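You operate a simulated robot arm through the tools that you are given. There is no shell and no other tool. Be economical: measure what you need, move in short steps, check, and stop when the job is done.

The job below is to be done with a simulated two-armed robot. You get a single attempt, and the scene is never put back.

## Task
Wipe up the spill on the top of the small table with the red rag and put it back.

Only the result counts: the job must be done as asked and must still hold three seconds after the hand-in. Knocking over, shifting, dropping, spilling or breaking anything else fails it.

## Robot
Two 7-joint arms with two-finger parallel grippers on one trunk, on a base that drives. Base frame: it is fixed to the floor where the robot stands at the start and does not move with it; the origin is under the middle of the robot, x ahead of it, y to its left, z up; the surface under the hand at the start is at about z = 950. Readings come in mm, degrees, newtons and seconds.
The left shoulder is at the start at [50, 168, 1207], the right one opposite. With the tool pointing down near the work surface each hand reaches from about 220 to 660 mm from the robot's upright axis, wherever it stands, measured 20 degrees to its own side. Payload 1.57 kg a hand.
The tool frame of a hand sits at the grasp point between the pads (the TCP): z along the fingers, y along the line on which they close. The tips reach 30 mm beyond it. The gripper opens to 80 mm. The fingers are 17 mm wide and 12 mm thick; the gripper's body (40 by 82 mm) begins 80 mm behind the TCP.
Orientation is told as [roll, pitch, yaw] about the base's x, y, z axes, in that order, counted from this pose: with the fingers straight down and closing along the base's y, the tool's x points along the base's -x, its y along +y and its z along -z.

## Interface
- The arms move only by the tool step_arm. It takes "left_steps", "right_steps" or both (then of equal length, played together; a hand with none holds still); each is a list of rows, each an object of numbers (a shift or turn left out is 0, a gripper value left out holds the last): "dx", "dy", "dz": the shift along the tool's x, y, z in mm; "ax", "ay", "az": the turn, a rotation vector about the tool's x, y, z in degrees; "grip": the gripper command, from -1 (fully open) to 1 (shut), values between in proportion. In form: [{"dx": .., "dy": .., "dz": .., "ax": .., "ay": .., "az": .., "grip": ..}, ...]. A call has 1 to 20 rows; each row is the pose to reach, as a shift and turn from the pose commanded when the call began, along the tool's axes at that moment. Each row takes 0.2 s and may step no farther than 50 mm and 8.6 degrees from the row before; otherwise, or with a gripper value out of range, the whole call is refused. A pose out of reach is approached as far as the arm can. The call stops where the force on the tool passes 40 N (or 10 N more than at its start, if that is more) or the arm is blocked; 0.2 s more then pass. Each finger travels about 45 mm/s and halts on what it meets, pressing with about 35 N; the grip force reading is that of the motor and also rises with nothing between the fingers. The clock runs only during rows and for 0.2 s after the last one: add rows that repeat a pose to give the fingers time. The reply holds the time, the measured pose of the TCP, the force on the tool along the base axes, the opening and the grip force, in the units named above and with some noise, with the torque about the TCP (base axes, N m) and any sound that the robot's microphone picked up.
- Cameras (640 x 400 px; columns grow to the right, rows downward): "scene" is now at [125, -18.9, 1413.6]; the picture's right is [-0.19, -0.98, 0.00], its down [-0.59, 0.12, -0.80] and it looks along [0.78, -0.15, -0.60] (base axes); focal length 253 px, centre (320, 200). "left" rides on the left gripper at [72, 7, -122] in its tool frame; the picture's right is [-0.09, 1.00, 0.00], its down [-0.84, -0.08, -0.54] and it looks along [-0.54, -0.05, 0.84] (tool axes); focal length 238 px, centre (320, 200). "right" rides on the right gripper at [72, -7, -122] in its tool frame; the picture's right is [0.09, 1.00, 0.00], its down [-0.84, 0.08, -0.54] and it looks along [-0.54, 0.05, 0.84] (tool axes); focal length 238 px, centre (320, 200). There is no depth. A picture from a camera that has moved, and an enlarged one, comes with that camera's place and axes in the base frame and with its lens.
- camera(camera): a new picture of that camera. The clock stands still meanwhile.
- slide_trunk(by): slides the trunk up (or, below 0, down) by that many mm; the arms and the scene camera ride with it, the base frame stays. It gives what a move gives, with no picture.
- drive_base(legs): drives the robot by 1 to 6 legs, each [ahead, left, turn to the left] in mm, mm and degrees, along the robot's own axes; the way and the turn of a leg run together, so that a leg with both is an arc; at most 1500 mm and 180 degrees a leg. The arms and the cameras ride along, it lands a little off, and it stops where it bumps. It gives what a move gives.
- head_to(pan, tilt): turns the head with the scene camera to pan (to the left, within 80 degrees either way) and tilt (down, from -29 to 69), counted from straight ahead of the robot. It gives what a move gives.
- enlarge(camera, box): a new picture of the part [left, top, right, bottom] of that camera's present view, enlarged. The clock stands still meanwhile.
- job_done(): hands the job in; it is judged then, once.

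Work in short steps. Places have to be worked out from the pictures, the camera data and where the tool is seen: move nearer, look again, correct. Check each grasp and each placing, and mend what went wrong. You have 120 turns and 92 pictures in all, those below and enlarged ones among them. Open the grippers and draw the arms clear of the work before you hand the job in, unless the task says otherwise; then end with one line.

The tools are called after "Emit:" as a command line: name --argument value ..., lists and objects as JSON in quotes. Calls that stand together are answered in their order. step_arm: Moves the arms, as the interface text tells. Its arguments: {"type":"object","properties":{"left_steps":{"type":"array","items":{"type":"object","properties":{"dx":{"type":"number"},"dy":{"type":"number"},"dz":{"type":"number"},"ax":{"type":"number"},"ay":{"type":"number"},"az":{"type":"number"},"grip":{"type":"number"}}}},"right_steps":{"type":"array","items":{"type":"object","properties":{"dx":{"type":"number"},"dy":{"type":"number"},"dz":{"type":"number"},"ax":{"type":"number"},"ay":{"type":"number"},"az":{"type":"number"},"grip":{"type":"number"}}}}},"required":[]} The other tools are called the same way: slide_trunk (by) slides the trunk up or down; drive_base (legs) drives the base; head_to (pan, tilt) turns the head that bears the scene camera; camera (camera) takes a picture; enlarge (camera, box) takes an enlarged picture of a part of a camera's view; job_done () hands the job in.

At the start:

```text
clock: 0.0
left_eef_pos: [453.9, 136.7, 1179.3]
left_orientation: [0.1, -0.1, 0.1]
left_ft_force: [0.3, -0.6, 0.1]
left_torque: [0.0, -0.02, -0.01]
left_gripper_width: 79.9
left_gripper_force: 0.0
right_eef_pos: [410.8, -234.8, 1162.7]
right_orientation: [0.0, 0.0, 0.0]
right_ft_force: [-0.3, 0.2, -0.1]
right_torque: [0.0, 0.01, 0.03]
right_gripper_width: 80.3
right_gripper_force: 0.0
trunk travel left (down, up): [-375.0, 68.0]
robot x, y, heading: [1.5, 2.5, -0.0]
head pan, tilt: [-11.2, 37.1]
```

scene: 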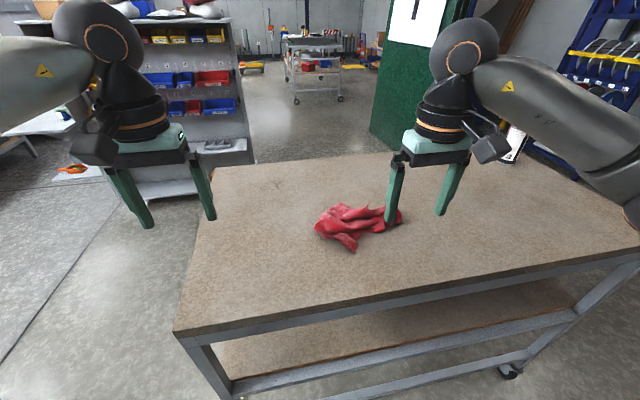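
right: 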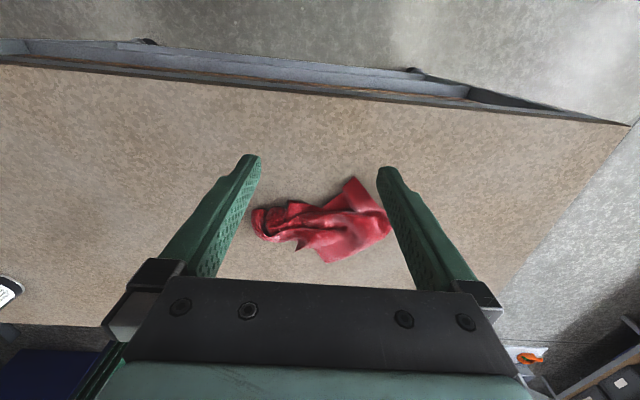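
left: 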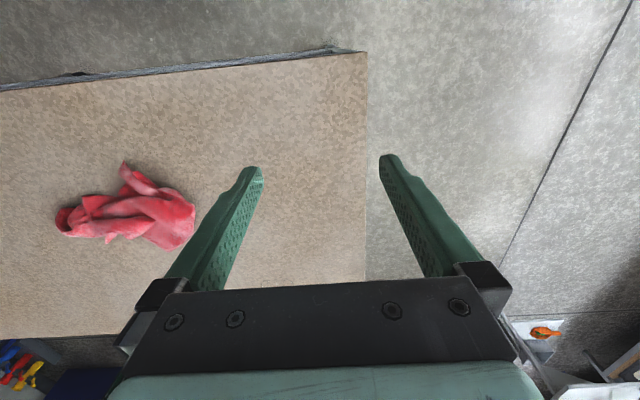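

The red rag lies on the bench ahead; no small table with a spill is visible yet. I look around with the head.

Emit:
head_to --pan 70 --tilt 35

Emit:
camera --camera "scene"

Emit:
head_to --pan -70 --tilt 35

Emit:
camera --camera "scene"

```text
clock: 1.5
left_eef_pos: [452.6, 136.1, 1179.2]
left_orientation: [-0.1, -0.1, 0.1]
left_ft_force: [0.5, -0.1, -0.3]
left_torque: [-0.02, -0.01, 0.01]
left_gripper_width: 80.2
left_gripper_force: 0.0
right_eef_pos: [411.2, -233.9, 1163.8]
right_orientation: [0.0, 0.0, 0.0]
right_ft_force: [-0.1, 0.1, 0.6]
right_torque: [0.03, 0.01, 0.01]
right_gripper_width: 80.2
right_gripper_force: 0.0
trunk travel left (down, up): [-375.0, 68.0]
robot x, y, heading: [-0.2, 0.3, 0.0]
head pan, tilt: [70.0, 35.0]
```

```text
88 pictures are left
camera scene: at [70.0, 80.6, 1416.8], right [0.94, -0.34, 0.0], down [-0.2, -0.54, -0.82], along [0.28, 0.77, -0.57], focal length 253 px, centre (320, 200)
```

scene: 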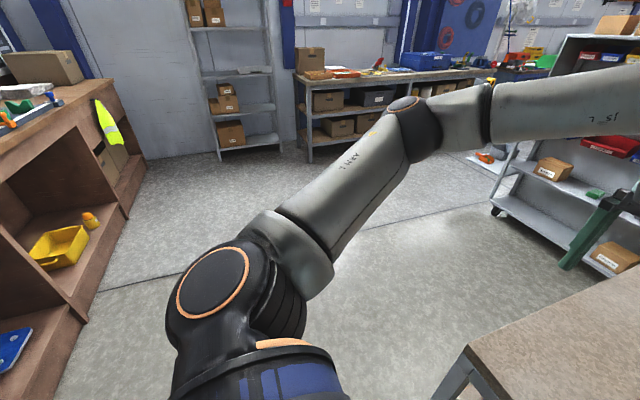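

```text
clock: 3.8
left_eef_pos: [454.3, 136.7, 1178.1]
left_orientation: [0.0, -0.1, 0.0]
left_ft_force: [-0.2, 0.3, 0.0]
left_torque: [0.0, 0.01, 0.03]
left_gripper_width: 80.2
left_gripper_force: 0.0
right_eef_pos: [410.8, -234.7, 1162.3]
right_orientation: [0.0, 0.0, -0.1]
right_ft_force: [0.3, -0.7, 0.2]
right_torque: [0.0, -0.03, -0.03]
right_gripper_width: 79.9
right_gripper_force: 0.0
trunk travel left (down, up): [-375.0, 68.0]
robot x, y, heading: [0.1, -4.9, -0.1]
head pan, tilt: [-70.0, 35.0]
```

```text
87 pictures are left
camera scene: at [69.9, -84.8, 1416.8], right [-0.94, -0.34, 0.0], down [-0.2, 0.54, -0.82], along [0.28, -0.77, -0.57], focal length 253 px, centre (320, 200)
```

scene: 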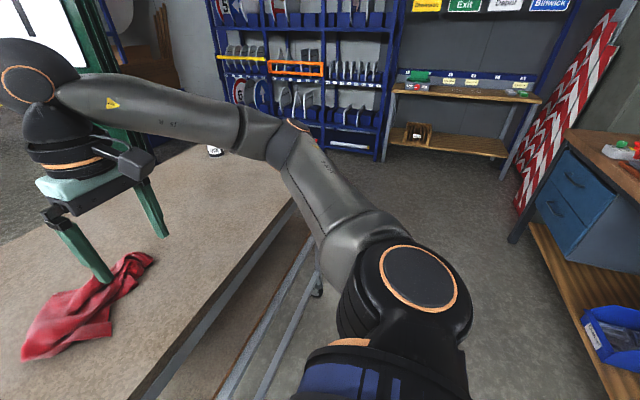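

No small table or spill seen at either side. I look straight ahead at lower tilt, where a small cart-like table stood in the distance.

Emit:
head_to --pan 0 --tilt 10

Emit:
camera --camera "scene"

Emit:
head_to --pan -10 --tilt 60

Emit:
camera --camera "scene"

```text
clock: 5.2
left_eef_pos: [453.7, 136.0, 1178.9]
left_orientation: [0.0, -0.1, 0.0]
left_ft_force: [-0.1, -0.1, -0.3]
left_torque: [-0.02, 0.0, -0.01]
left_gripper_width: 80.2
left_gripper_force: 0.0
right_eef_pos: [410.9, -234.9, 1163.5]
right_orientation: [0.0, 0.0, -0.1]
right_ft_force: [0.4, 0.0, 0.1]
right_torque: [0.02, -0.02, -0.02]
right_gripper_width: 79.9
right_gripper_force: 0.0
trunk travel left (down, up): [-375.0, 68.0]
robot x, y, heading: [-4.0, 0.1, -0.0]
head pan, tilt: [0.0, 10.0]
```

```text
86 pictures are left
camera scene: at [132.8, -2.1, 1456.9], right [0.0, -1.0, 0.0], down [-0.17, 0.0, -0.98], along [0.98, 0.0, -0.17], focal length 253 px, centre (320, 200)
```

scene: 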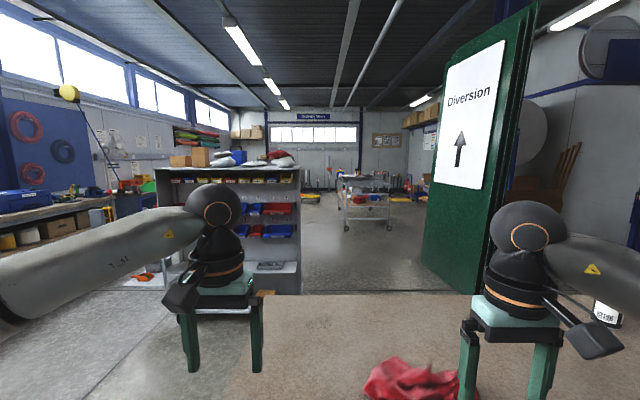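

```text
clock: 6.4
left_eef_pos: [453.9, 136.2, 1178.6]
left_orientation: [0.0, -0.1, 0.0]
left_ft_force: [-0.1, -0.5, 0.5]
left_torque: [0.01, 0.0, -0.03]
left_gripper_width: 80.0
left_gripper_force: 0.0
right_eef_pos: [411.7, -234.6, 1163.7]
right_orientation: [0.0, 0.0, -0.1]
right_ft_force: [-0.2, -0.6, -0.3]
right_torque: [0.01, 0.02, 0.0]
right_gripper_width: 80.2
right_gripper_force: 0.0
trunk travel left (down, up): [-375.0, 68.0]
robot x, y, heading: [-2.9, -0.7, 0.0]
head pan, tilt: [-10.0, 60.0]
```

```text
85 pictures are left
camera scene: at [105.5, -13.7, 1382.5], right [-0.17, -0.98, 0.0], down [-0.85, 0.15, -0.5], along [0.49, -0.09, -0.87], focal length 253 px, centre (320, 200)
```

scene: 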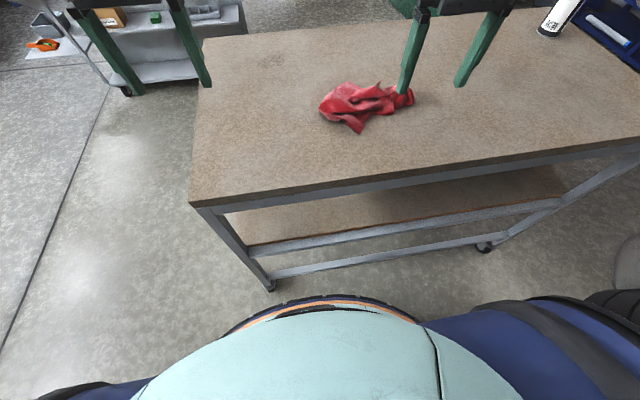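

The bench is the only table near; there may be a faint patch on its top. I zoom in on it.

Emit:
enlarge --camera "scene" --box '[190, 20, 430, 170]'

Emit:
enlarge --camera "scene" --box '[400, 0, 640, 150]'

```text
2.67 times, centred on (310, 95) of scene
camera zoom: at [105.5, -13.7, 1382.5], right [-0.17, -0.98, 0.0], down [-0.85, 0.15, -0.5], along [0.49, -0.09, -0.87], focal length 676 px, centre (347, 480)
```

zoom: 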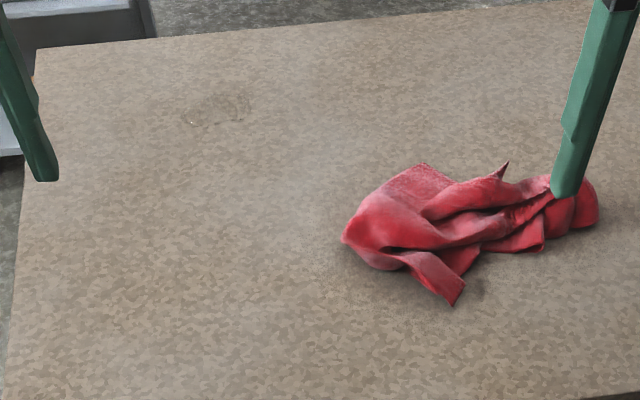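

```text
2.67 times, centred on (520, 75) of scene
camera zoom: at [105.5, -13.7, 1382.5], right [-0.17, -0.98, 0.0], down [-0.85, 0.15, -0.5], along [0.49, -0.09, -0.87], focal length 676 px, centre (-213, 533)
```

zoom: 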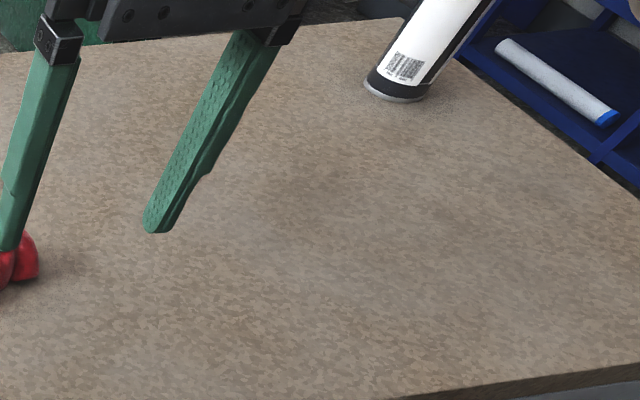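

I see a faint wet patch at about (835, -3) on this table, rag at about (595, -212). The spill is too far from here, so: grasp rag with the right hand from here, drive to the table's left side, wipe, and come back. First move 60 mm ahead for comfort of reach and bring the right hand over the rag.

Emit:
drive_base --legs '[[60, 0, 0]]'

Emit:
step_arm --right_steps '[{"dx": -30, "dy": 5, "dz": 0}, {"dx": -60, "dy": 10, "dz": 10}, {"dx": -90, "dy": 15, "dz": 30}, {"dx": -122, "dy": 18, "dz": 55}]'

Emit:
camera --camera "right"

Emit:
camera --camera "scene"

```text
clock: 7.3
left_eef_pos: [515.0, 136.5, 1177.8]
left_orientation: [-0.1, -0.1, 0.0]
left_ft_force: [-0.3, -0.2, 0.7]
left_torque: [0.05, 0.01, 0.02]
left_gripper_width: 80.1
left_gripper_force: 0.0
right_eef_pos: [472.5, -234.1, 1162.4]
right_orientation: [-0.1, 0.0, 0.0]
right_ft_force: [0.5, -0.5, 0.1]
right_torque: [0.06, -0.01, -0.01]
right_gripper_width: 80.3
right_gripper_force: 0.1
trunk travel left (down, up): [-375.0, 68.0]
robot x, y, heading: [58.9, 0.3, 0.3]
head pan, tilt: [-10.0, 60.0]
```

```text
clock: 8.3
left_eef_pos: [514.6, 137.2, 1178.1]
left_orientation: [0.0, 0.0, 0.0]
left_ft_force: [0.2, 0.2, 0.4]
left_torque: [-0.02, 0.04, -0.01]
left_gripper_width: 79.9
left_gripper_force: 0.1
right_eef_pos: [594.0, -215.9, 1106.1]
right_orientation: [0.0, 0.0, 0.1]
right_ft_force: [0.2, 0.0, -0.3]
right_torque: [-0.05, 0.01, -0.02]
right_gripper_width: 80.0
right_gripper_force: 0.1
trunk travel left (down, up): [-375.0, 68.0]
robot x, y, heading: [57.5, 1.9, 0.0]
head pan, tilt: [-10.0, 60.0]
```

```text
82 pictures are left
camera right: at [521.6, -223.2, 1230.1], right [-0.09, 1.0, 0.0], down [0.84, 0.08, 0.54], along [0.54, 0.05, -0.84], focal length 238 px, centre (320, 200)
```

right: 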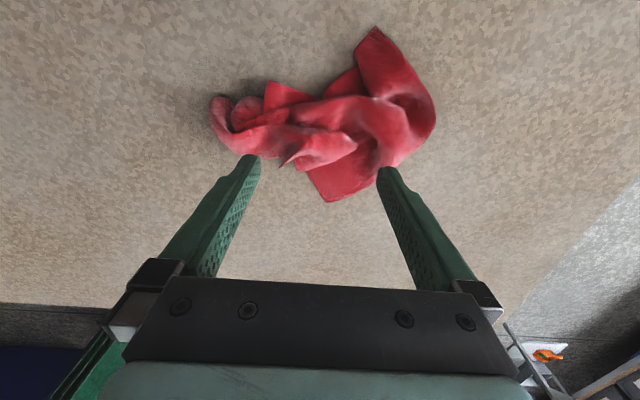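

```text
81 pictures are left
camera scene: at [166.0, -13.4, 1382.4], right [-0.17, -0.98, 0.0], down [-0.85, 0.15, -0.5], along [0.49, -0.09, -0.87], focal length 253 px, centre (320, 200)
```

scene: 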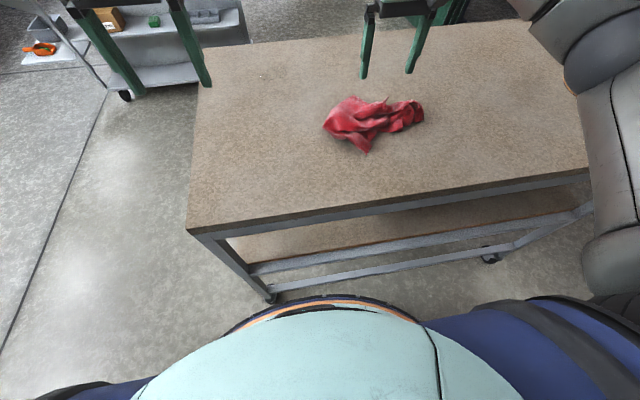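

Rag's middle is at about (600, -215), ridges run along y, so I turn the right gripper by 90 degrees to pinch across them, shifting to (600, -235).

Emit:
step_arm --right_steps '[{"az": 8.5}, {"az": 17}, {"az": 25.5}, {"az": 34}, {"az": 42.5}, {"az": 51}, {"az": 59.5}, {"az": 68}, {"az": 76.5, "dx": -2, "dy": -8}, {"az": 85, "dx": -4, "dy": -14}, {"az": 90, "dx": -6, "dy": -18}]'

Emit:
camera --camera "right"

Emit:
camera --camera "scene"

```text
clock: 10.7
left_eef_pos: [513.8, 135.9, 1178.5]
left_orientation: [0.0, -0.1, 0.0]
left_ft_force: [0.0, -0.8, 0.5]
left_torque: [-0.01, -0.01, -0.01]
left_gripper_width: 80.2
left_gripper_force: 0.1
right_eef_pos: [599.6, -235.4, 1108.0]
right_orientation: [0.1, 0.0, -90.1]
right_ft_force: [-0.3, -0.2, 0.1]
right_torque: [0.01, 0.0, 0.04]
right_gripper_width: 80.0
right_gripper_force: 0.0
trunk travel left (down, up): [-375.0, 68.0]
robot x, y, heading: [58.0, 2.5, -0.2]
head pan, tilt: [-10.0, 60.0]
```

```text
80 pictures are left
camera right: at [592.6, -163.6, 1231.8], right [1.0, 0.09, 0.0], down [0.08, -0.84, 0.54], along [0.05, -0.54, -0.84], focal length 238 px, centre (320, 200)
```

right: 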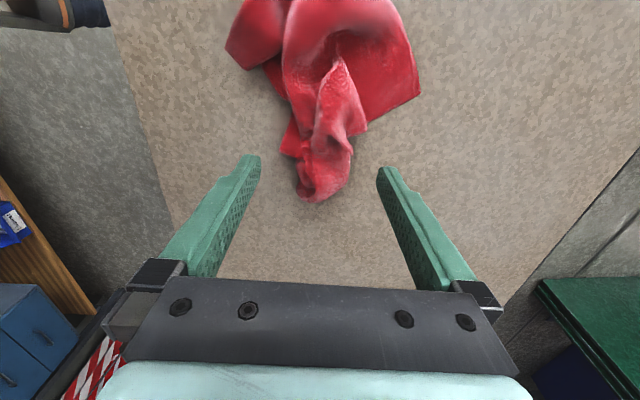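

```text
79 pictures are left
camera scene: at [165.4, -13.7, 1382.5], right [-0.17, -0.98, 0.0], down [-0.85, 0.15, -0.5], along [0.49, -0.09, -0.87], focal length 253 px, centre (320, 200)
```

scene: 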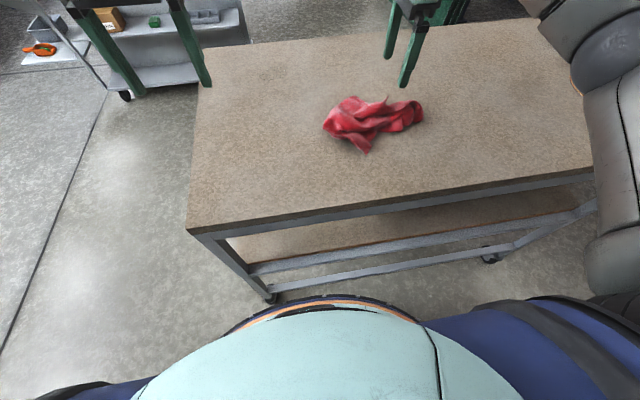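

The gripper straddles the rag's ridge. I descend toward the table and see.

Emit:
step_arm --right_steps '[{"dx": 5, "dz": 40}, {"dx": 10, "dz": 75}, {"dx": 12, "dz": 95}, {"dx": 12, "dz": 108}, {"dx": 12, "dz": 114}, {"dx": 12, "dz": 119}]'

Emit:
camera --camera "right"

```text
clock: 12.1
left_eef_pos: [512.7, 137.1, 1177.8]
left_orientation: [0.0, -0.1, 0.1]
left_ft_force: [-0.8, -0.9, -0.2]
left_torque: [-0.04, -0.02, 0.03]
left_gripper_width: 79.8
left_gripper_force: 0.1
right_eef_pos: [598.9, -223.0, 989.8]
right_orientation: [0.0, 0.0, -90.0]
right_ft_force: [0.1, 0.9, -0.7]
right_torque: [0.0, 0.0, 0.0]
right_gripper_width: 80.1
right_gripper_force: 0.2
trunk travel left (down, up): [-375.0, 68.0]
robot x, y, heading: [56.4, -4.3, -0.2]
head pan, tilt: [-10.0, 60.0]
```

```text
78 pictures are left
camera right: at [591.5, -151.7, 1112.9], right [1.0, 0.09, 0.0], down [0.08, -0.84, 0.54], along [0.05, -0.54, -0.84], focal length 238 px, centre (320, 200)
```

right: 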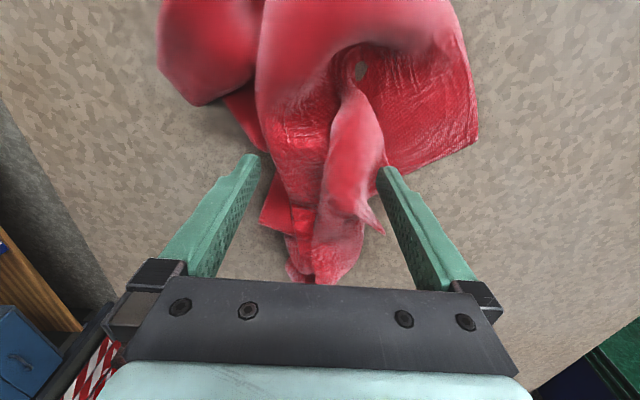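

Fingers straddle the ridge neatly. I lower 5 mm more and close.

Emit:
step_arm --right_steps '[{"dz": 5}, {"dz": 5, "grip": 1}, {"dz": 5, "grip": 1}, {"dz": 5, "grip": 1}, {"dz": 5, "grip": 1}, {"dz": 5, "grip": 1}, {"dz": 5, "grip": 1}]'

Emit:
camera --camera "right"

```text
clock: 13.7
left_eef_pos: [513.5, 137.3, 1177.4]
left_orientation: [0.0, -0.1, 0.0]
left_ft_force: [0.0, -1.1, 0.2]
left_torque: [0.03, 0.0, 0.01]
left_gripper_width: 80.0
left_gripper_force: 0.1
right_eef_pos: [599.7, -223.5, 984.5]
right_orientation: [0.1, 0.0, -90.0]
right_ft_force: [0.4, -0.9, 3.3]
right_torque: [0.0, -0.04, 0.0]
right_gripper_width: 5.5
right_gripper_force: 25.6
trunk travel left (down, up): [-375.0, 68.0]
robot x, y, heading: [58.0, 1.3, -0.1]
head pan, tilt: [-10.0, 60.0]
```

```text
77 pictures are left
camera right: at [591.3, -152.1, 1108.5], right [1.0, 0.09, 0.0], down [0.08, -0.84, 0.54], along [0.05, -0.54, -0.84], focal length 238 px, centre (320, 200)
```

right: 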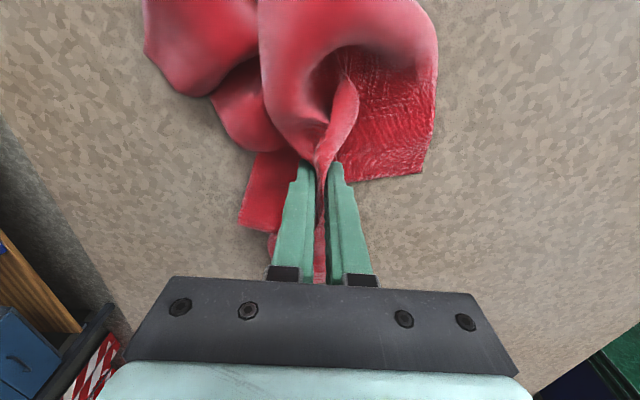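

The pads hold the cloth (5.5 mm between). I lift and draw it back, then check that the rag comes along.

Emit:
step_arm --right_steps '[{"dz": -30}, {"dz": -75}, {"dz": -120}, {"dz": -165}, {"dz": -210}, {"dz": -230, "dx": -10, "dy": -40}, {"dz": -235, "dx": -15, "dy": -85}, {"dz": -235, "dx": -20, "dy": -120}]'

Emit:
camera --camera "scene"

Emit:
camera --camera "right"

```text
clock: 15.5
left_eef_pos: [513.9, 136.0, 1178.4]
left_orientation: [0.0, -0.2, 0.1]
left_ft_force: [-0.4, 0.4, -0.1]
left_torque: [0.0, 0.01, -0.02]
left_gripper_width: 80.2
left_gripper_force: 0.1
right_eef_pos: [477.1, -242.1, 1219.8]
right_orientation: [0.0, 0.0, -90.0]
right_ft_force: [0.2, 0.1, -0.2]
right_torque: [0.02, -0.04, -0.02]
right_gripper_width: 4.9
right_gripper_force: 25.0
trunk travel left (down, up): [-375.0, 68.0]
robot x, y, heading: [61.2, -2.7, -0.2]
head pan, tilt: [-10.0, 60.0]
```

```text
76 pictures are left
camera scene: at [164.7, -14.0, 1382.6], right [-0.17, -0.98, 0.0], down [-0.85, 0.15, -0.5], along [0.49, -0.09, -0.87], focal length 253 px, centre (320, 200)
```

scene: 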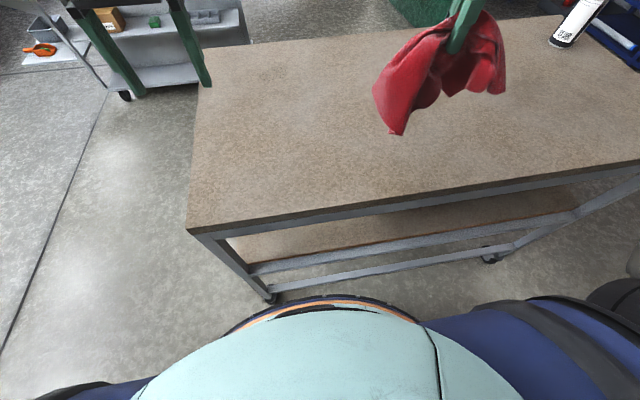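

```text
75 pictures are left
camera right: at [470.2, -171.3, 1342.4], right [1.0, 0.09, 0.0], down [0.08, -0.84, 0.54], along [0.05, -0.54, -0.84], focal length 238 px, centre (320, 200)
```

right: 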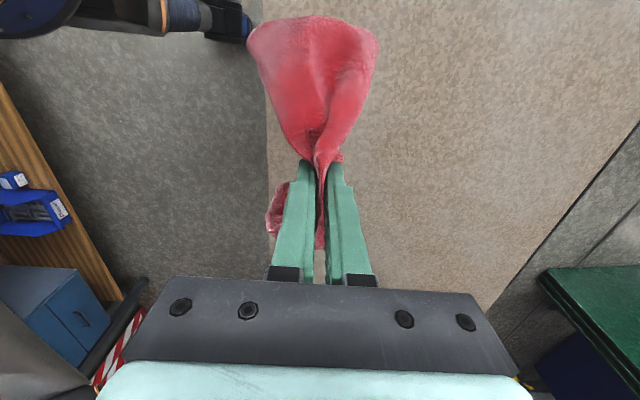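

The rag is up. The table top is otherwise clear on this side. I back off, go left, forward, in a clear arc around the table's corner, and look.

Emit:
drive_base --legs '[[-150, 0, 0], [0, 700, 0]]'

Emit:
head_to --pan -20 --tilt 35

Emit:
camera --camera "scene"

```text
clock: 23.1
left_eef_pos: [360.8, 843.7, 1178.0]
left_orientation: [0.0, -0.1, 0.2]
left_ft_force: [0.7, -0.6, 0.6]
left_torque: [-0.03, 0.0, -0.02]
left_gripper_width: 80.0
left_gripper_force: 0.1
right_eef_pos: [326.4, 466.0, 1218.9]
right_orientation: [-0.1, 0.1, -89.9]
right_ft_force: [0.1, 0.1, -0.6]
right_torque: [-0.02, -0.02, -0.03]
right_gripper_width: 5.2
right_gripper_force: 25.2
trunk travel left (down, up): [-375.0, 68.0]
robot x, y, heading: [-92.8, 710.0, 0.0]
head pan, tilt: [-10.0, 60.0]
```

```text
clock: 24.0
left_eef_pos: [360.9, 845.3, 1179.2]
left_orientation: [0.0, -0.1, 0.2]
left_ft_force: [-0.6, 0.3, -0.1]
left_torque: [0.0, 0.01, 0.02]
left_gripper_width: 80.1
left_gripper_force: 0.1
right_eef_pos: [325.7, 465.2, 1218.0]
right_orientation: [0.0, 0.0, -89.8]
right_ft_force: [-0.7, 0.4, 0.9]
right_torque: [-0.01, -0.03, 0.0]
right_gripper_width: 5.0
right_gripper_force: 25.4
trunk travel left (down, up): [-375.0, 68.0]
robot x, y, heading: [-92.2, 709.9, 0.1]
head pan, tilt: [-20.0, 35.0]
```

```text
74 pictures are left
camera scene: at [30.1, 675.4, 1416.7], right [-0.34, -0.94, 0.0], down [-0.54, 0.19, -0.82], along [0.77, -0.28, -0.57], focal length 253 px, centre (320, 200)
```

scene: 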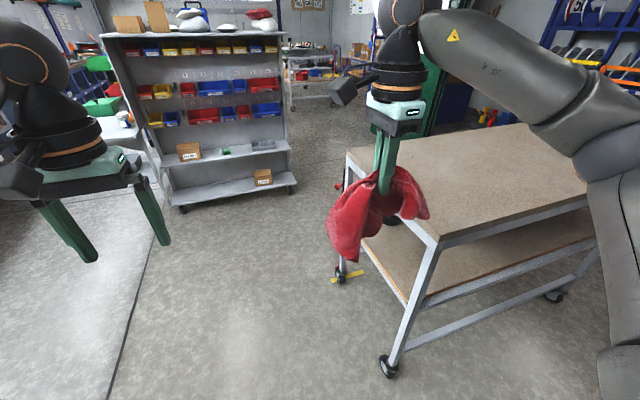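

The way along the table's left side is clear (shelf front at x≈2200). I drive forward ~1070 and turn right 90.

Emit:
drive_base --legs '[[1070, 0, 0], [0, 0, -90]]'

Emit:
head_to --pan -5 --tilt 50

Emit:
camera --camera "scene"

```text
clock: 33.4
left_eef_pos: [1123.9, 271.8, 1178.8]
left_orientation: [0.1, -0.1, -88.9]
left_ft_force: [1.1, -0.4, -0.6]
left_torque: [0.01, -0.02, 0.0]
left_gripper_width: 79.7
left_gripper_force: 0.0
right_eef_pos: [744.2, 299.0, 1219.3]
right_orientation: [0.1, 0.0, -178.9]
right_ft_force: [0.0, -0.1, -0.2]
right_torque: [-0.04, 0.0, 0.05]
right_gripper_width: 4.9
right_gripper_force: 24.6
trunk travel left (down, up): [-375.0, 68.0]
robot x, y, heading: [978.1, 722.7, -88.8]
head pan, tilt: [-20.0, 35.0]
```

```text
clock: 34.1
left_eef_pos: [1124.1, 271.1, 1177.9]
left_orientation: [-0.1, -0.2, -88.9]
left_ft_force: [-1.7, 0.4, 0.2]
left_torque: [0.03, -0.01, 0.02]
left_gripper_width: 80.0
left_gripper_force: 0.0
right_eef_pos: [743.3, 300.5, 1219.4]
right_orientation: [0.0, 0.0, -178.9]
right_ft_force: [0.2, 0.0, -0.1]
right_torque: [-0.01, 0.03, 0.05]
right_gripper_width: 5.0
right_gripper_force: 25.3
trunk travel left (down, up): [-375.0, 68.0]
robot x, y, heading: [980.5, 722.4, -89.1]
head pan, tilt: [-5.0, 50.0]
```

```text
73 pictures are left
camera scene: at [973.5, 603.2, 1395.1], right [-1.0, 0.07, 0.0], down [0.05, 0.76, -0.64], along [-0.04, -0.64, -0.77], focal length 253 px, centre (320, 200)
```

scene: 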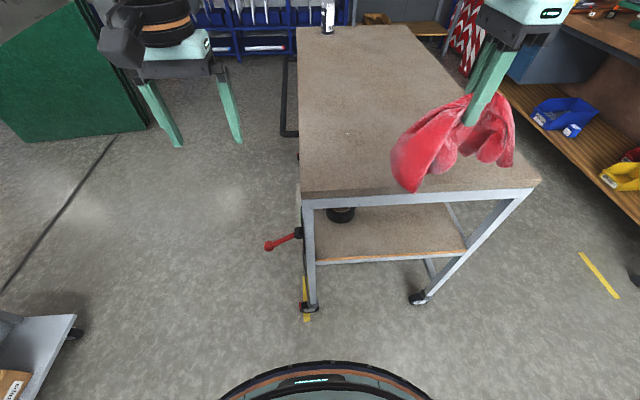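

Now at the table's end, facing it. I zoom in to see the spill from this side.

Emit:
enlarge --camera "scene" --box '[280, 70, 440, 200]'

Emit:
enlarge --camera "scene" --box '[220, 180, 380, 340]'

```text
3.08 times, centred on (360, 135) of scene
camera zoom: at [973.5, 603.2, 1395.1], right [-1.0, 0.07, 0.0], down [0.05, 0.76, -0.64], along [-0.04, -0.64, -0.77], focal length 779 px, centre (197, 400)
```

zoom: 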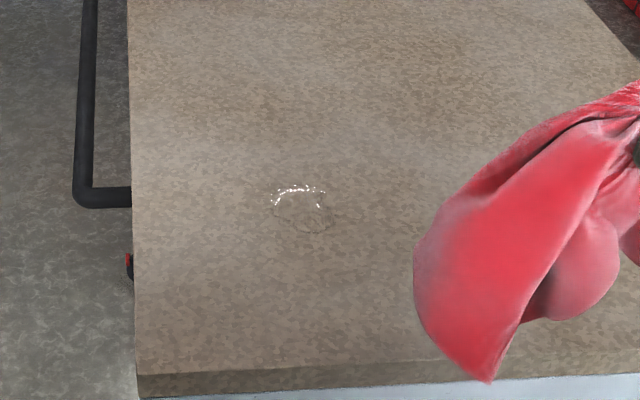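

```text
2.50 times, centred on (300, 260) of scene
camera zoom: at [973.5, 603.2, 1395.1], right [-1.0, 0.07, 0.0], down [0.05, 0.76, -0.64], along [-0.04, -0.64, -0.77], focal length 633 px, centre (370, 50)
```

zoom: 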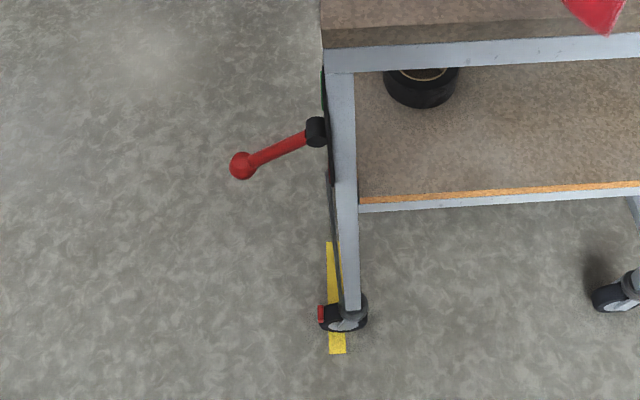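

The puddle is clear: about 55 mm wide at (838, 3). A red lever sits on the table's far side, which I stay clear of. I move 160 mm ahead.

Emit:
drive_base --legs '[[160, 0, 0]]'

Emit:
camera --camera "scene"

Emit:
camera --camera "right"

```text
clock: 35.6
left_eef_pos: [1125.4, 109.0, 1177.5]
left_orientation: [0.0, 0.0, -89.0]
left_ft_force: [0.1, 0.0, -0.9]
left_torque: [0.04, 0.02, 0.0]
left_gripper_width: 80.1
left_gripper_force: 0.1
right_eef_pos: [748.1, 135.5, 1219.0]
right_orientation: [0.0, -0.1, -178.9]
right_ft_force: [0.5, 0.0, -0.9]
right_torque: [0.0, -0.08, 0.05]
right_gripper_width: 5.0
right_gripper_force: 25.6
trunk travel left (down, up): [-375.0, 68.0]
robot x, y, heading: [977.9, 559.2, -89.1]
head pan, tilt: [-5.0, 50.0]
```

```text
70 pictures are left
camera scene: at [976.8, 440.5, 1394.9], right [-1.0, 0.07, 0.0], down [0.05, 0.76, -0.64], along [-0.04, -0.64, -0.77], focal length 253 px, centre (320, 200)
```

scene: 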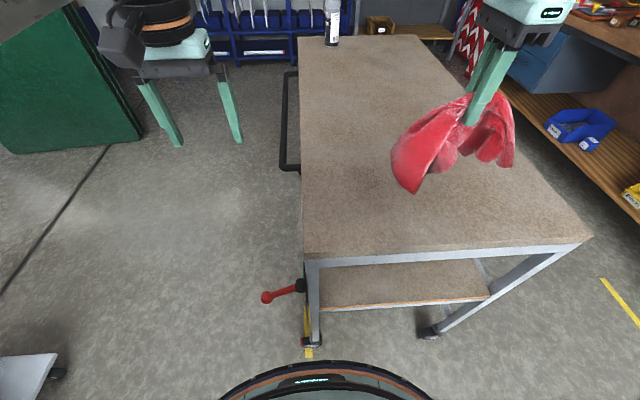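

```text
69 pictures are left
camera right: at [818.4, 143.7, 1342.0], right [0.11, -0.99, 0.0], down [-0.84, -0.09, 0.54], along [-0.54, -0.06, -0.84], focal length 238 px, centre (320, 200)
```

right: 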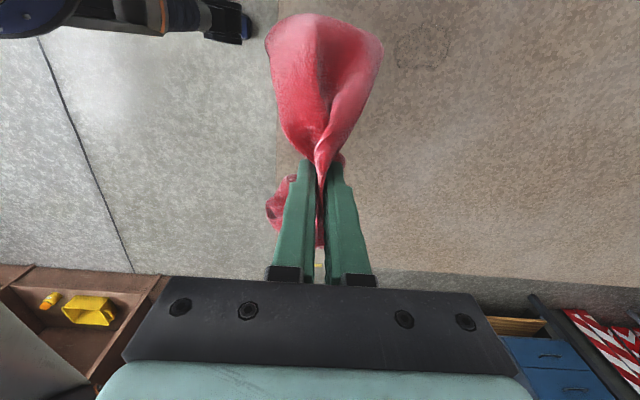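

The right view confirms the puddle at (836, 3). I move the rag over it and go down to z≈1040.

Emit:
step_arm --right_steps '[{"dx": 25, "dy": 35}, {"dx": 50, "dy": 70}, {"dx": 75, "dy": 105}, {"dx": 86, "dy": 132, "dz": 20}, {"dx": 86, "dy": 132, "dz": 65}, {"dx": 86, "dy": 132, "dz": 110}, {"dx": 86, "dy": 132, "dz": 150}, {"dx": 86, "dy": 132, "dz": 180}]'

Emit:
camera --camera "scene"

Emit:
camera --camera "right"

```text
clock: 37.4
left_eef_pos: [1127.1, 109.2, 1178.5]
left_orientation: [0.1, -0.2, -88.9]
left_ft_force: [-0.5, -0.3, 0.3]
left_torque: [0.05, 0.01, 0.02]
left_gripper_width: 80.3
left_gripper_force: 0.1
right_eef_pos: [835.5, 6.9, 1038.3]
right_orientation: [0.1, 0.0, -178.8]
right_ft_force: [0.1, -0.8, 0.6]
right_torque: [-0.02, 0.0, 0.04]
right_gripper_width: 4.8
right_gripper_force: 25.4
trunk travel left (down, up): [-375.0, 68.0]
robot x, y, heading: [981.6, 560.7, -88.9]
head pan, tilt: [-5.0, 50.0]
```

```text
68 pictures are left
camera scene: at [976.7, 441.2, 1395.1], right [-1.0, 0.07, 0.0], down [0.05, 0.76, -0.64], along [-0.04, -0.64, -0.77], focal length 253 px, centre (320, 200)
```

scene: 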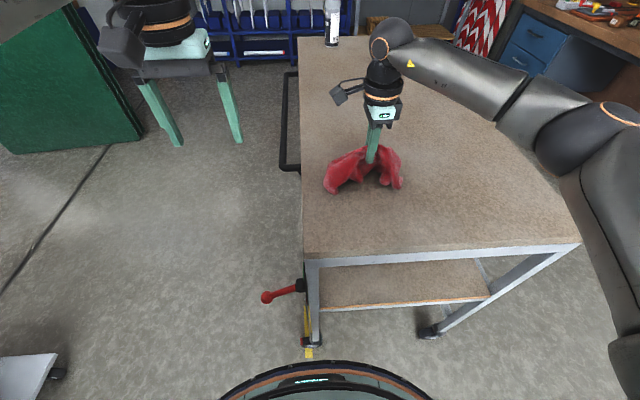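

```text
67 pictures are left
camera right: at [907.3, 15.2, 1162.0], right [0.11, -0.99, 0.0], down [-0.84, -0.09, 0.54], along [-0.54, -0.06, -0.84], focal length 238 px, centre (320, 200)
```

right: 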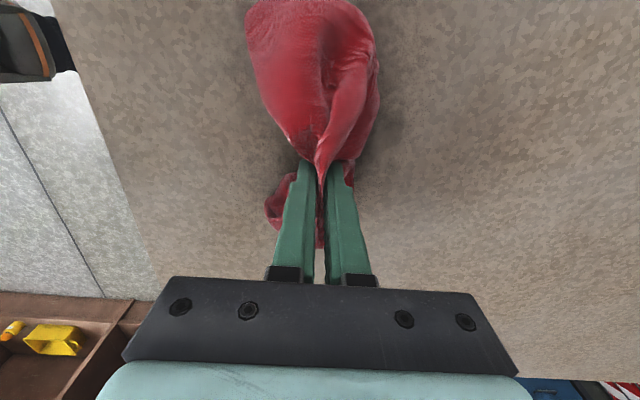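

Rag ends nearly touch the table. I lower it further until it presses lightly.

Emit:
step_arm --right_steps '[{"dz": 20}, {"dz": 38}, {"dz": 48}, {"dz": 53}, {"dz": 56}]'

Emit:
camera --camera "right"

```text
clock: 38.6
left_eef_pos: [1126.4, 109.6, 1179.4]
left_orientation: [0.0, 0.0, -88.9]
left_ft_force: [0.0, 0.7, 0.1]
left_torque: [-0.01, 0.0, 0.0]
left_gripper_width: 80.1
left_gripper_force: 0.0
right_eef_pos: [836.0, 6.8, 985.4]
right_orientation: [0.4, 0.1, -178.9]
right_ft_force: [-1.3, 0.0, 10.5]
right_torque: [0.0, 0.11, 0.05]
right_gripper_width: 5.0
right_gripper_force: 25.8
trunk travel left (down, up): [-375.0, 68.0]
robot x, y, heading: [978.5, 558.9, -89.0]
head pan, tilt: [-5.0, 50.0]
```

```text
66 pictures are left
camera right: at [907.9, 14.6, 1108.2], right [0.11, -0.99, 0.0], down [-0.84, -0.09, 0.54], along [-0.54, -0.06, -0.84], focal length 238 px, centre (320, 200)
```

right: 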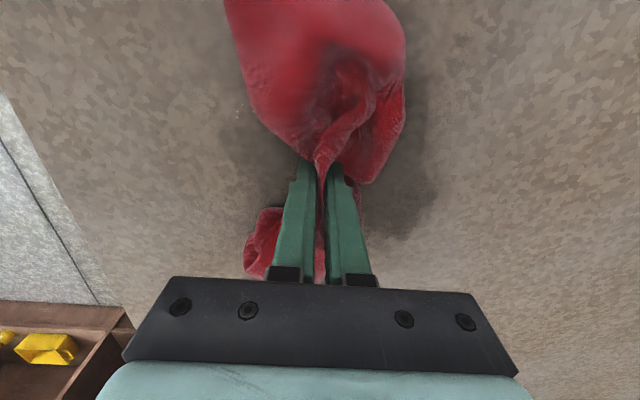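

Pressing at ~10 N. I now wipe in strokes along y at several x offsets over and around the puddle.

Emit:
step_arm --right_steps '[{"dx": 0, "dy": -35}, {"dx": 0, "dy": -70}, {"dx": 15, "dy": -70}, {"dx": 15, "dy": -35}, {"dx": 15, "dy": 0}, {"dx": 15, "dy": 35}, {"dx": 15, "dy": 60}, {"dx": 35, "dy": 60}, {"dx": 35, "dy": 25}, {"dx": 35, "dy": -10}, {"dx": 35, "dy": -45}, {"dx": 35, "dy": -75}, {"dx": 0, "dy": -70}, {"dx": -30, "dy": -60}, {"dx": -30, "dy": -25}, {"dx": -30, "dy": 10}, {"dx": -30, "dy": 45}, {"dx": -10, "dy": 60}, {"dx": 0, "dy": 30}, {"dx": 0, "dy": 0}]'

Emit:
camera --camera "right"

Emit:
enlarge --camera "scene" --box '[290, 90, 450, 220]'

```text
clock: 42.8
left_eef_pos: [1127.3, 109.8, 1178.0]
left_orientation: [0.0, -0.1, -88.8]
left_ft_force: [0.4, 0.2, 0.8]
left_torque: [-0.01, 0.01, -0.01]
left_gripper_width: 80.0
left_gripper_force: 0.1
right_eef_pos: [835.3, 6.2, 985.0]
right_orientation: [0.1, 0.0, -178.9]
right_ft_force: [-0.4, -3.2, 10.0]
right_torque: [-0.12, -0.01, 0.01]
right_gripper_width: 5.0
right_gripper_force: 25.1
trunk travel left (down, up): [-375.0, 68.0]
robot x, y, heading: [980.2, 561.2, -89.0]
head pan, tilt: [-5.0, 50.0]
```

```text
65 pictures are left
camera right: at [907.2, 13.9, 1107.0], right [0.11, -0.99, 0.0], down [-0.84, -0.09, 0.54], along [-0.54, -0.06, -0.84], focal length 238 px, centre (320, 200)
```

right: 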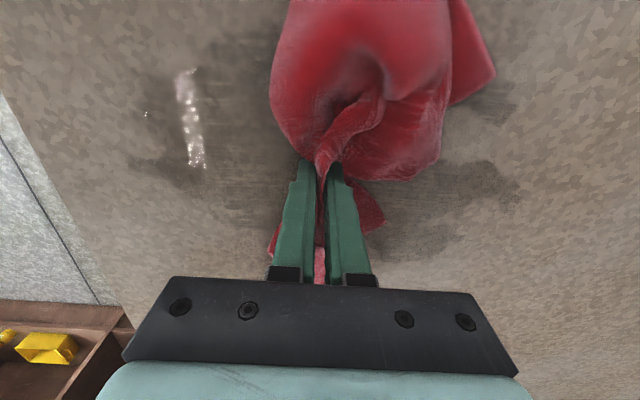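

```text
3.08 times, centred on (370, 155) of scene
camera zoom: at [976.9, 442.2, 1395.1], right [-1.0, 0.07, 0.0], down [0.05, 0.76, -0.64], along [-0.04, -0.64, -0.77], focal length 779 px, centre (166, 338)
```

zoom: 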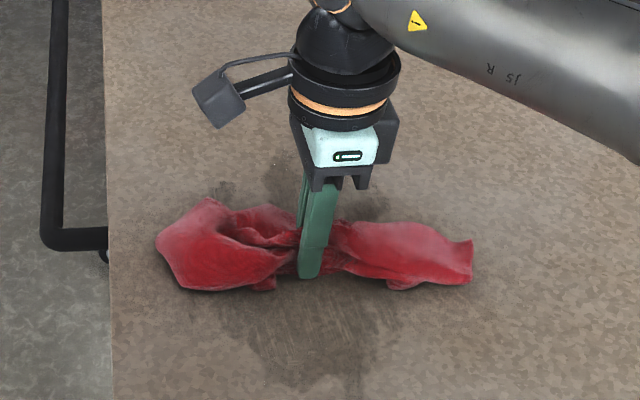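

Liquid has been smeared over a wider band with some beads near (860, 90). I lift the rag and look at what remains.

Emit:
step_arm --right_steps '[{"dz": -45}, {"dz": -90}, {"dz": -130, "dx": -40}, {"dz": -150, "dx": -85}, {"dz": -150, "dx": -130}, {"dz": -150, "dx": -175}]'

Emit:
enlarge --camera "scene" --box '[280, 70, 480, 230]'

Emit:
camera --camera "right"

```text
refused: row 3 steps farther than a row can; nothing moved
```

```text
2.50 times, centred on (380, 150) of scene
camera zoom: at [976.9, 442.2, 1395.1], right [-1.0, 0.07, 0.0], down [0.05, 0.76, -0.64], along [-0.04, -0.64, -0.77], focal length 633 px, centre (170, 325)
```

zoom: 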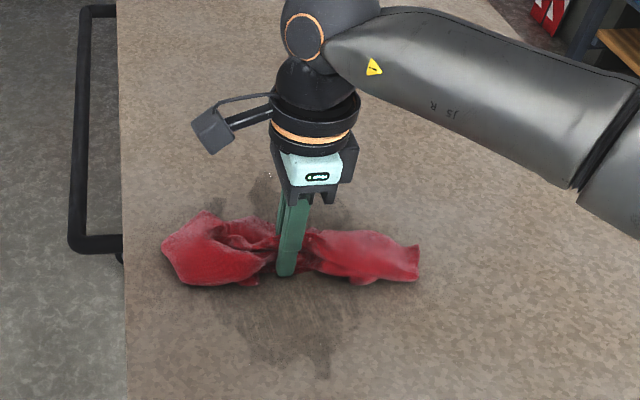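

```text
62 pictures are left
camera right: at [907.2, 13.9, 1107.0], right [0.11, -0.99, 0.0], down [-0.84, -0.09, 0.54], along [-0.54, -0.06, -0.84], focal length 238 px, centre (320, 200)
```

right: 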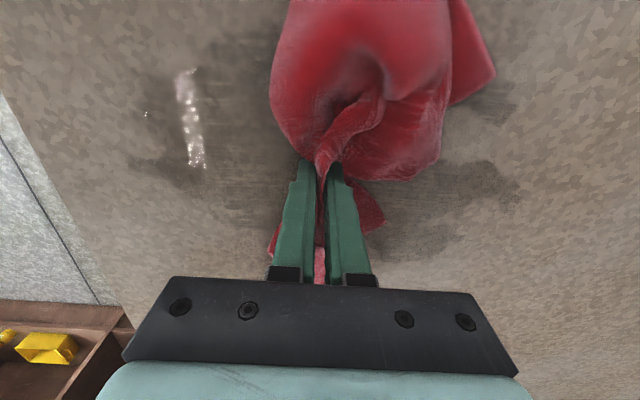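

The lift row was too long; I redo it with smaller rows.

Emit:
step_arm --right_steps '[{"dz": -45}, {"dz": -85}, {"dz": -115, "dx": -30}, {"dz": -140, "dx": -70}, {"dz": -140, "dx": -115}, {"dz": -140, "dx": -160}]'

Emit:
enlarge --camera "scene" --box '[280, 70, 480, 230]'

Emit:
camera --camera "right"

```text
clock: 44.2
left_eef_pos: [1126.6, 109.7, 1179.0]
left_orientation: [-0.1, -0.1, -88.9]
left_ft_force: [-0.6, 0.1, 0.6]
left_torque: [0.01, 0.01, -0.04]
left_gripper_width: 79.7
left_gripper_force: 0.0
right_eef_pos: [673.9, 3.7, 1122.5]
right_orientation: [0.0, 0.0, -178.8]
right_ft_force: [-0.1, 0.2, -0.9]
right_torque: [0.0, -0.03, 0.01]
right_gripper_width: 5.1
right_gripper_force: 25.1
trunk travel left (down, up): [-375.0, 68.0]
robot x, y, heading: [983.3, 562.0, -88.7]
head pan, tilt: [-5.0, 50.0]
```

```text
2.50 times, centred on (380, 150) of scene
camera zoom: at [976.1, 441.5, 1395.1], right [-1.0, 0.07, 0.0], down [0.05, 0.76, -0.64], along [-0.04, -0.64, -0.77], focal length 633 px, centre (170, 325)
```

zoom: 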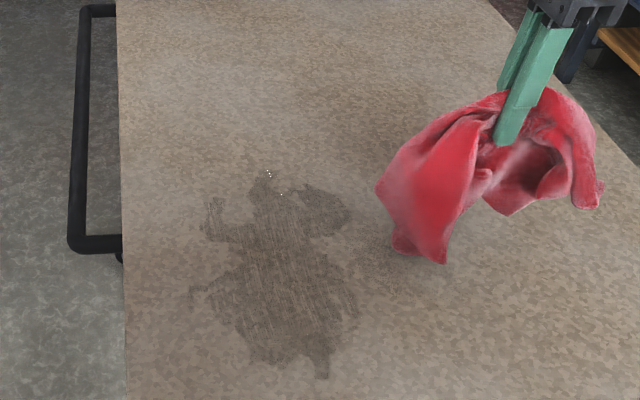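

```text
60 pictures are left
camera right: at [745.2, 11.3, 1245.5], right [0.11, -0.99, 0.0], down [-0.84, -0.09, 0.54], along [-0.54, -0.06, -0.84], focal length 238 px, centre (320, 200)
```

right: 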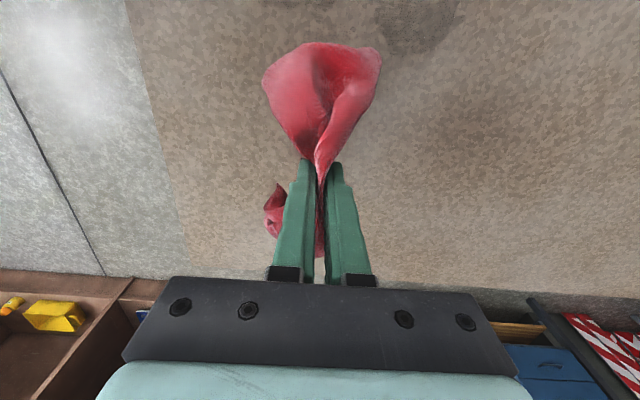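

Most puddle became a wet film over x 770–920, y −145..135, so more passes are needed, including farther out. I move 50 mm closer for reach.

Emit:
drive_base --legs '[[50, 0, 0]]'

Emit:
camera --camera "scene"

```text
clock: 45.1
left_eef_pos: [1127.3, 58.0, 1178.3]
left_orientation: [0.0, 0.0, -88.9]
left_ft_force: [1.0, -0.2, -0.6]
left_torque: [0.01, -0.01, 0.0]
left_gripper_width: 79.9
left_gripper_force: 0.0
right_eef_pos: [675.9, -45.8, 1122.3]
right_orientation: [0.0, 0.1, -178.8]
right_ft_force: [-0.3, -0.6, 0.1]
right_torque: [0.03, -0.01, 0.06]
right_gripper_width: 4.7
right_gripper_force: 25.4
trunk travel left (down, up): [-375.0, 68.0]
robot x, y, heading: [980.3, 513.6, -88.9]
head pan, tilt: [-5.0, 50.0]
```

```text
59 pictures are left
camera scene: at [977.7, 391.2, 1394.9], right [-1.0, 0.07, 0.0], down [0.05, 0.77, -0.64], along [-0.04, -0.64, -0.77], focal length 253 px, centre (320, 200)
```

scene: 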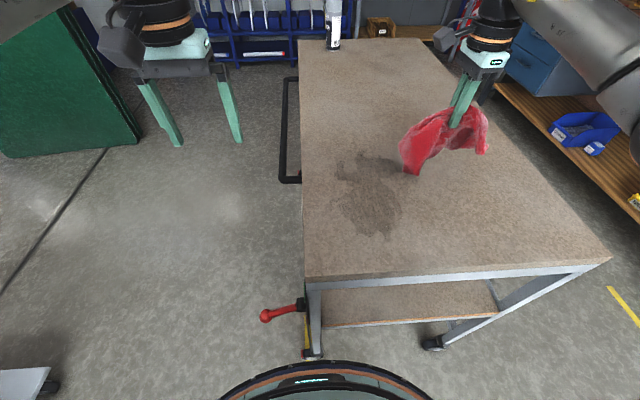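

I lay the rag at the far end of the film and stroke towards me and back.

Emit:
step_arm --right_steps '[{"dx": 45, "dy": 18}, {"dx": 85, "dy": 36}, {"dx": 130, "dy": 54}, {"dx": 160, "dy": 70}, {"dx": 160, "dy": 70, "dz": 45}, {"dx": 160, "dy": 70, "dz": 90}, {"dx": 160, "dy": 70, "dz": 120}, {"dx": 160, "dy": 70, "dz": 138}, {"dx": 160, "dy": 35, "dz": 138}, {"dx": 160, "dy": 0, "dz": 138}, {"dx": 160, "dy": -35, "dz": 138}, {"dx": 160, "dy": -70, "dz": 138}, {"dx": 160, "dy": -105, "dz": 138}, {"dx": 160, "dy": -140, "dz": 138}, {"dx": 160, "dy": -165, "dz": 138}, {"dx": 185, "dy": -165, "dz": 138}, {"dx": 185, "dy": -130, "dz": 138}, {"dx": 185, "dy": -95, "dz": 138}, {"dx": 185, "dy": -60, "dz": 138}, {"dx": 185, "dy": -25, "dz": 138}]'

Emit:
step_arm --right_steps '[{"dy": 35}, {"dy": 70}, {"dy": 100}, {"dx": 25, "dy": 100}, {"dx": 25, "dy": 65}, {"dx": 25, "dy": 30}, {"dx": 25, "dy": -5}, {"dx": 25, "dy": -40}, {"dx": 25, "dy": -75}, {"dx": 25, "dy": -105}, {"dx": 0, "dy": -120}, {"dx": -40, "dy": -130}, {"dx": -60, "dy": -120}, {"dx": -60, "dy": -85}, {"dx": -60, "dy": -50}, {"dx": -60, "dy": -15}, {"dx": -60, "dy": 20}, {"dx": -60, "dy": 55}, {"dx": -60, "dy": 90}, {"dx": -75, "dy": 60}]'

Emit:
camera --camera "scene"

```text
clock: 49.3
left_eef_pos: [1128.4, 61.5, 1177.8]
left_orientation: [0.0, -0.1, -88.9]
left_ft_force: [-0.5, -0.1, -0.2]
left_torque: [0.01, -0.01, -0.02]
left_gripper_width: 80.0
left_gripper_force: 0.1
right_eef_pos: [861.6, -16.1, 984.7]
right_orientation: [0.1, 0.1, -178.9]
right_ft_force: [0.9, 0.0, 3.1]
right_torque: [0.07, -0.04, 0.05]
right_gripper_width: 4.7
right_gripper_force: 25.1
right hand out of reach, approached as far as the arm can: row 4
trunk travel left (down, up): [-375.0, 68.0]
robot x, y, heading: [982.1, 513.0, -89.0]
head pan, tilt: [-5.0, 50.0]
```

```text
clock: 53.5
left_eef_pos: [1126.6, 61.2, 1179.9]
left_orientation: [0.1, -0.2, -89.0]
left_ft_force: [-0.5, -1.0, 0.0]
left_torque: [0.0, -0.03, -0.01]
left_gripper_width: 80.1
left_gripper_force: 0.0
right_eef_pos: [783.5, -79.2, 985.0]
right_orientation: [0.2, 0.1, -179.0]
right_ft_force: [-1.3, -0.7, 3.7]
right_torque: [-0.06, 0.01, 0.04]
right_gripper_width: 4.8
right_gripper_force: 25.6
right hand out of reach, approached as far as the arm can: row 3, 4
trunk travel left (down, up): [-375.0, 68.0]
robot x, y, heading: [983.5, 511.1, -88.9]
head pan, tilt: [-5.0, 50.0]
```

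```text
58 pictures are left
camera scene: at [976.3, 393.7, 1395.2], right [-1.0, 0.07, 0.0], down [0.05, 0.76, -0.64], along [-0.04, -0.64, -0.77], focal length 253 px, centre (320, 200)
```

scene: 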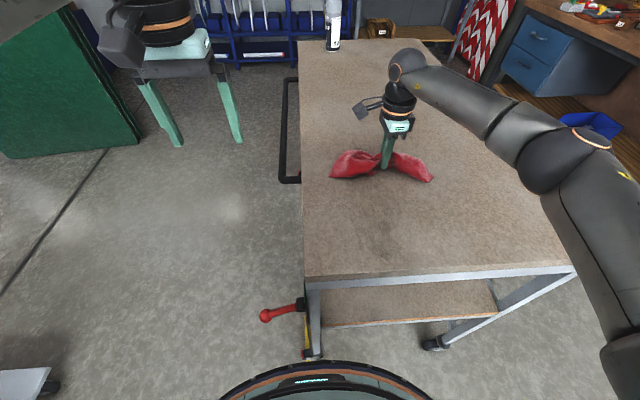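

The near part of the film has vanished; wiping absorbs it. I lift the rag aside and check.

Emit:
step_arm --right_steps '[{"dz": -45}, {"dz": -90}, {"dz": -130}, {"dz": -140, "dx": -40}, {"dz": -140, "dx": -85}, {"dz": -140, "dx": -130}]'

Emit:
enlarge --camera "scene" --box '[290, 90, 490, 280]'

```text
clock: 54.9
left_eef_pos: [1126.7, 61.9, 1178.5]
left_orientation: [-0.1, -0.1, -88.8]
left_ft_force: [0.8, 0.4, -0.3]
left_torque: [0.01, 0.01, -0.05]
left_gripper_width: 79.9
left_gripper_force: 0.1
right_eef_pos: [657.1, -80.9, 1124.8]
right_orientation: [0.1, 0.1, -178.9]
right_ft_force: [-0.1, -0.1, -0.4]
right_torque: [0.0, -0.02, 0.03]
right_gripper_width: 4.8
right_gripper_force: 25.0
trunk travel left (down, up): [-375.0, 68.0]
robot x, y, heading: [981.6, 514.9, -88.7]
head pan, tilt: [-5.0, 50.0]
```

```text
2.11 times, centred on (390, 185) of scene
camera zoom: at [977.0, 392.6, 1395.1], right [-1.0, 0.07, 0.0], down [0.05, 0.76, -0.64], along [-0.04, -0.64, -0.77], focal length 533 px, centre (173, 232)
```

zoom: 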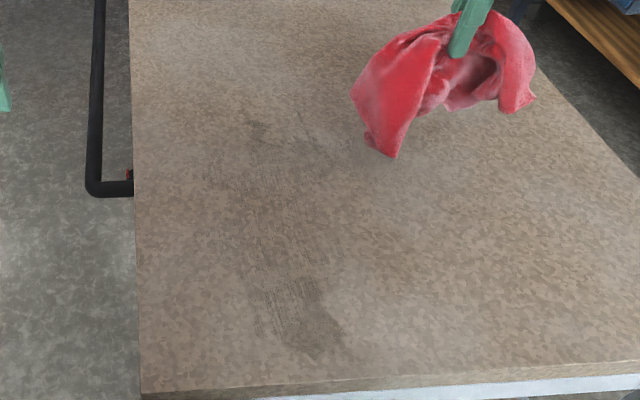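

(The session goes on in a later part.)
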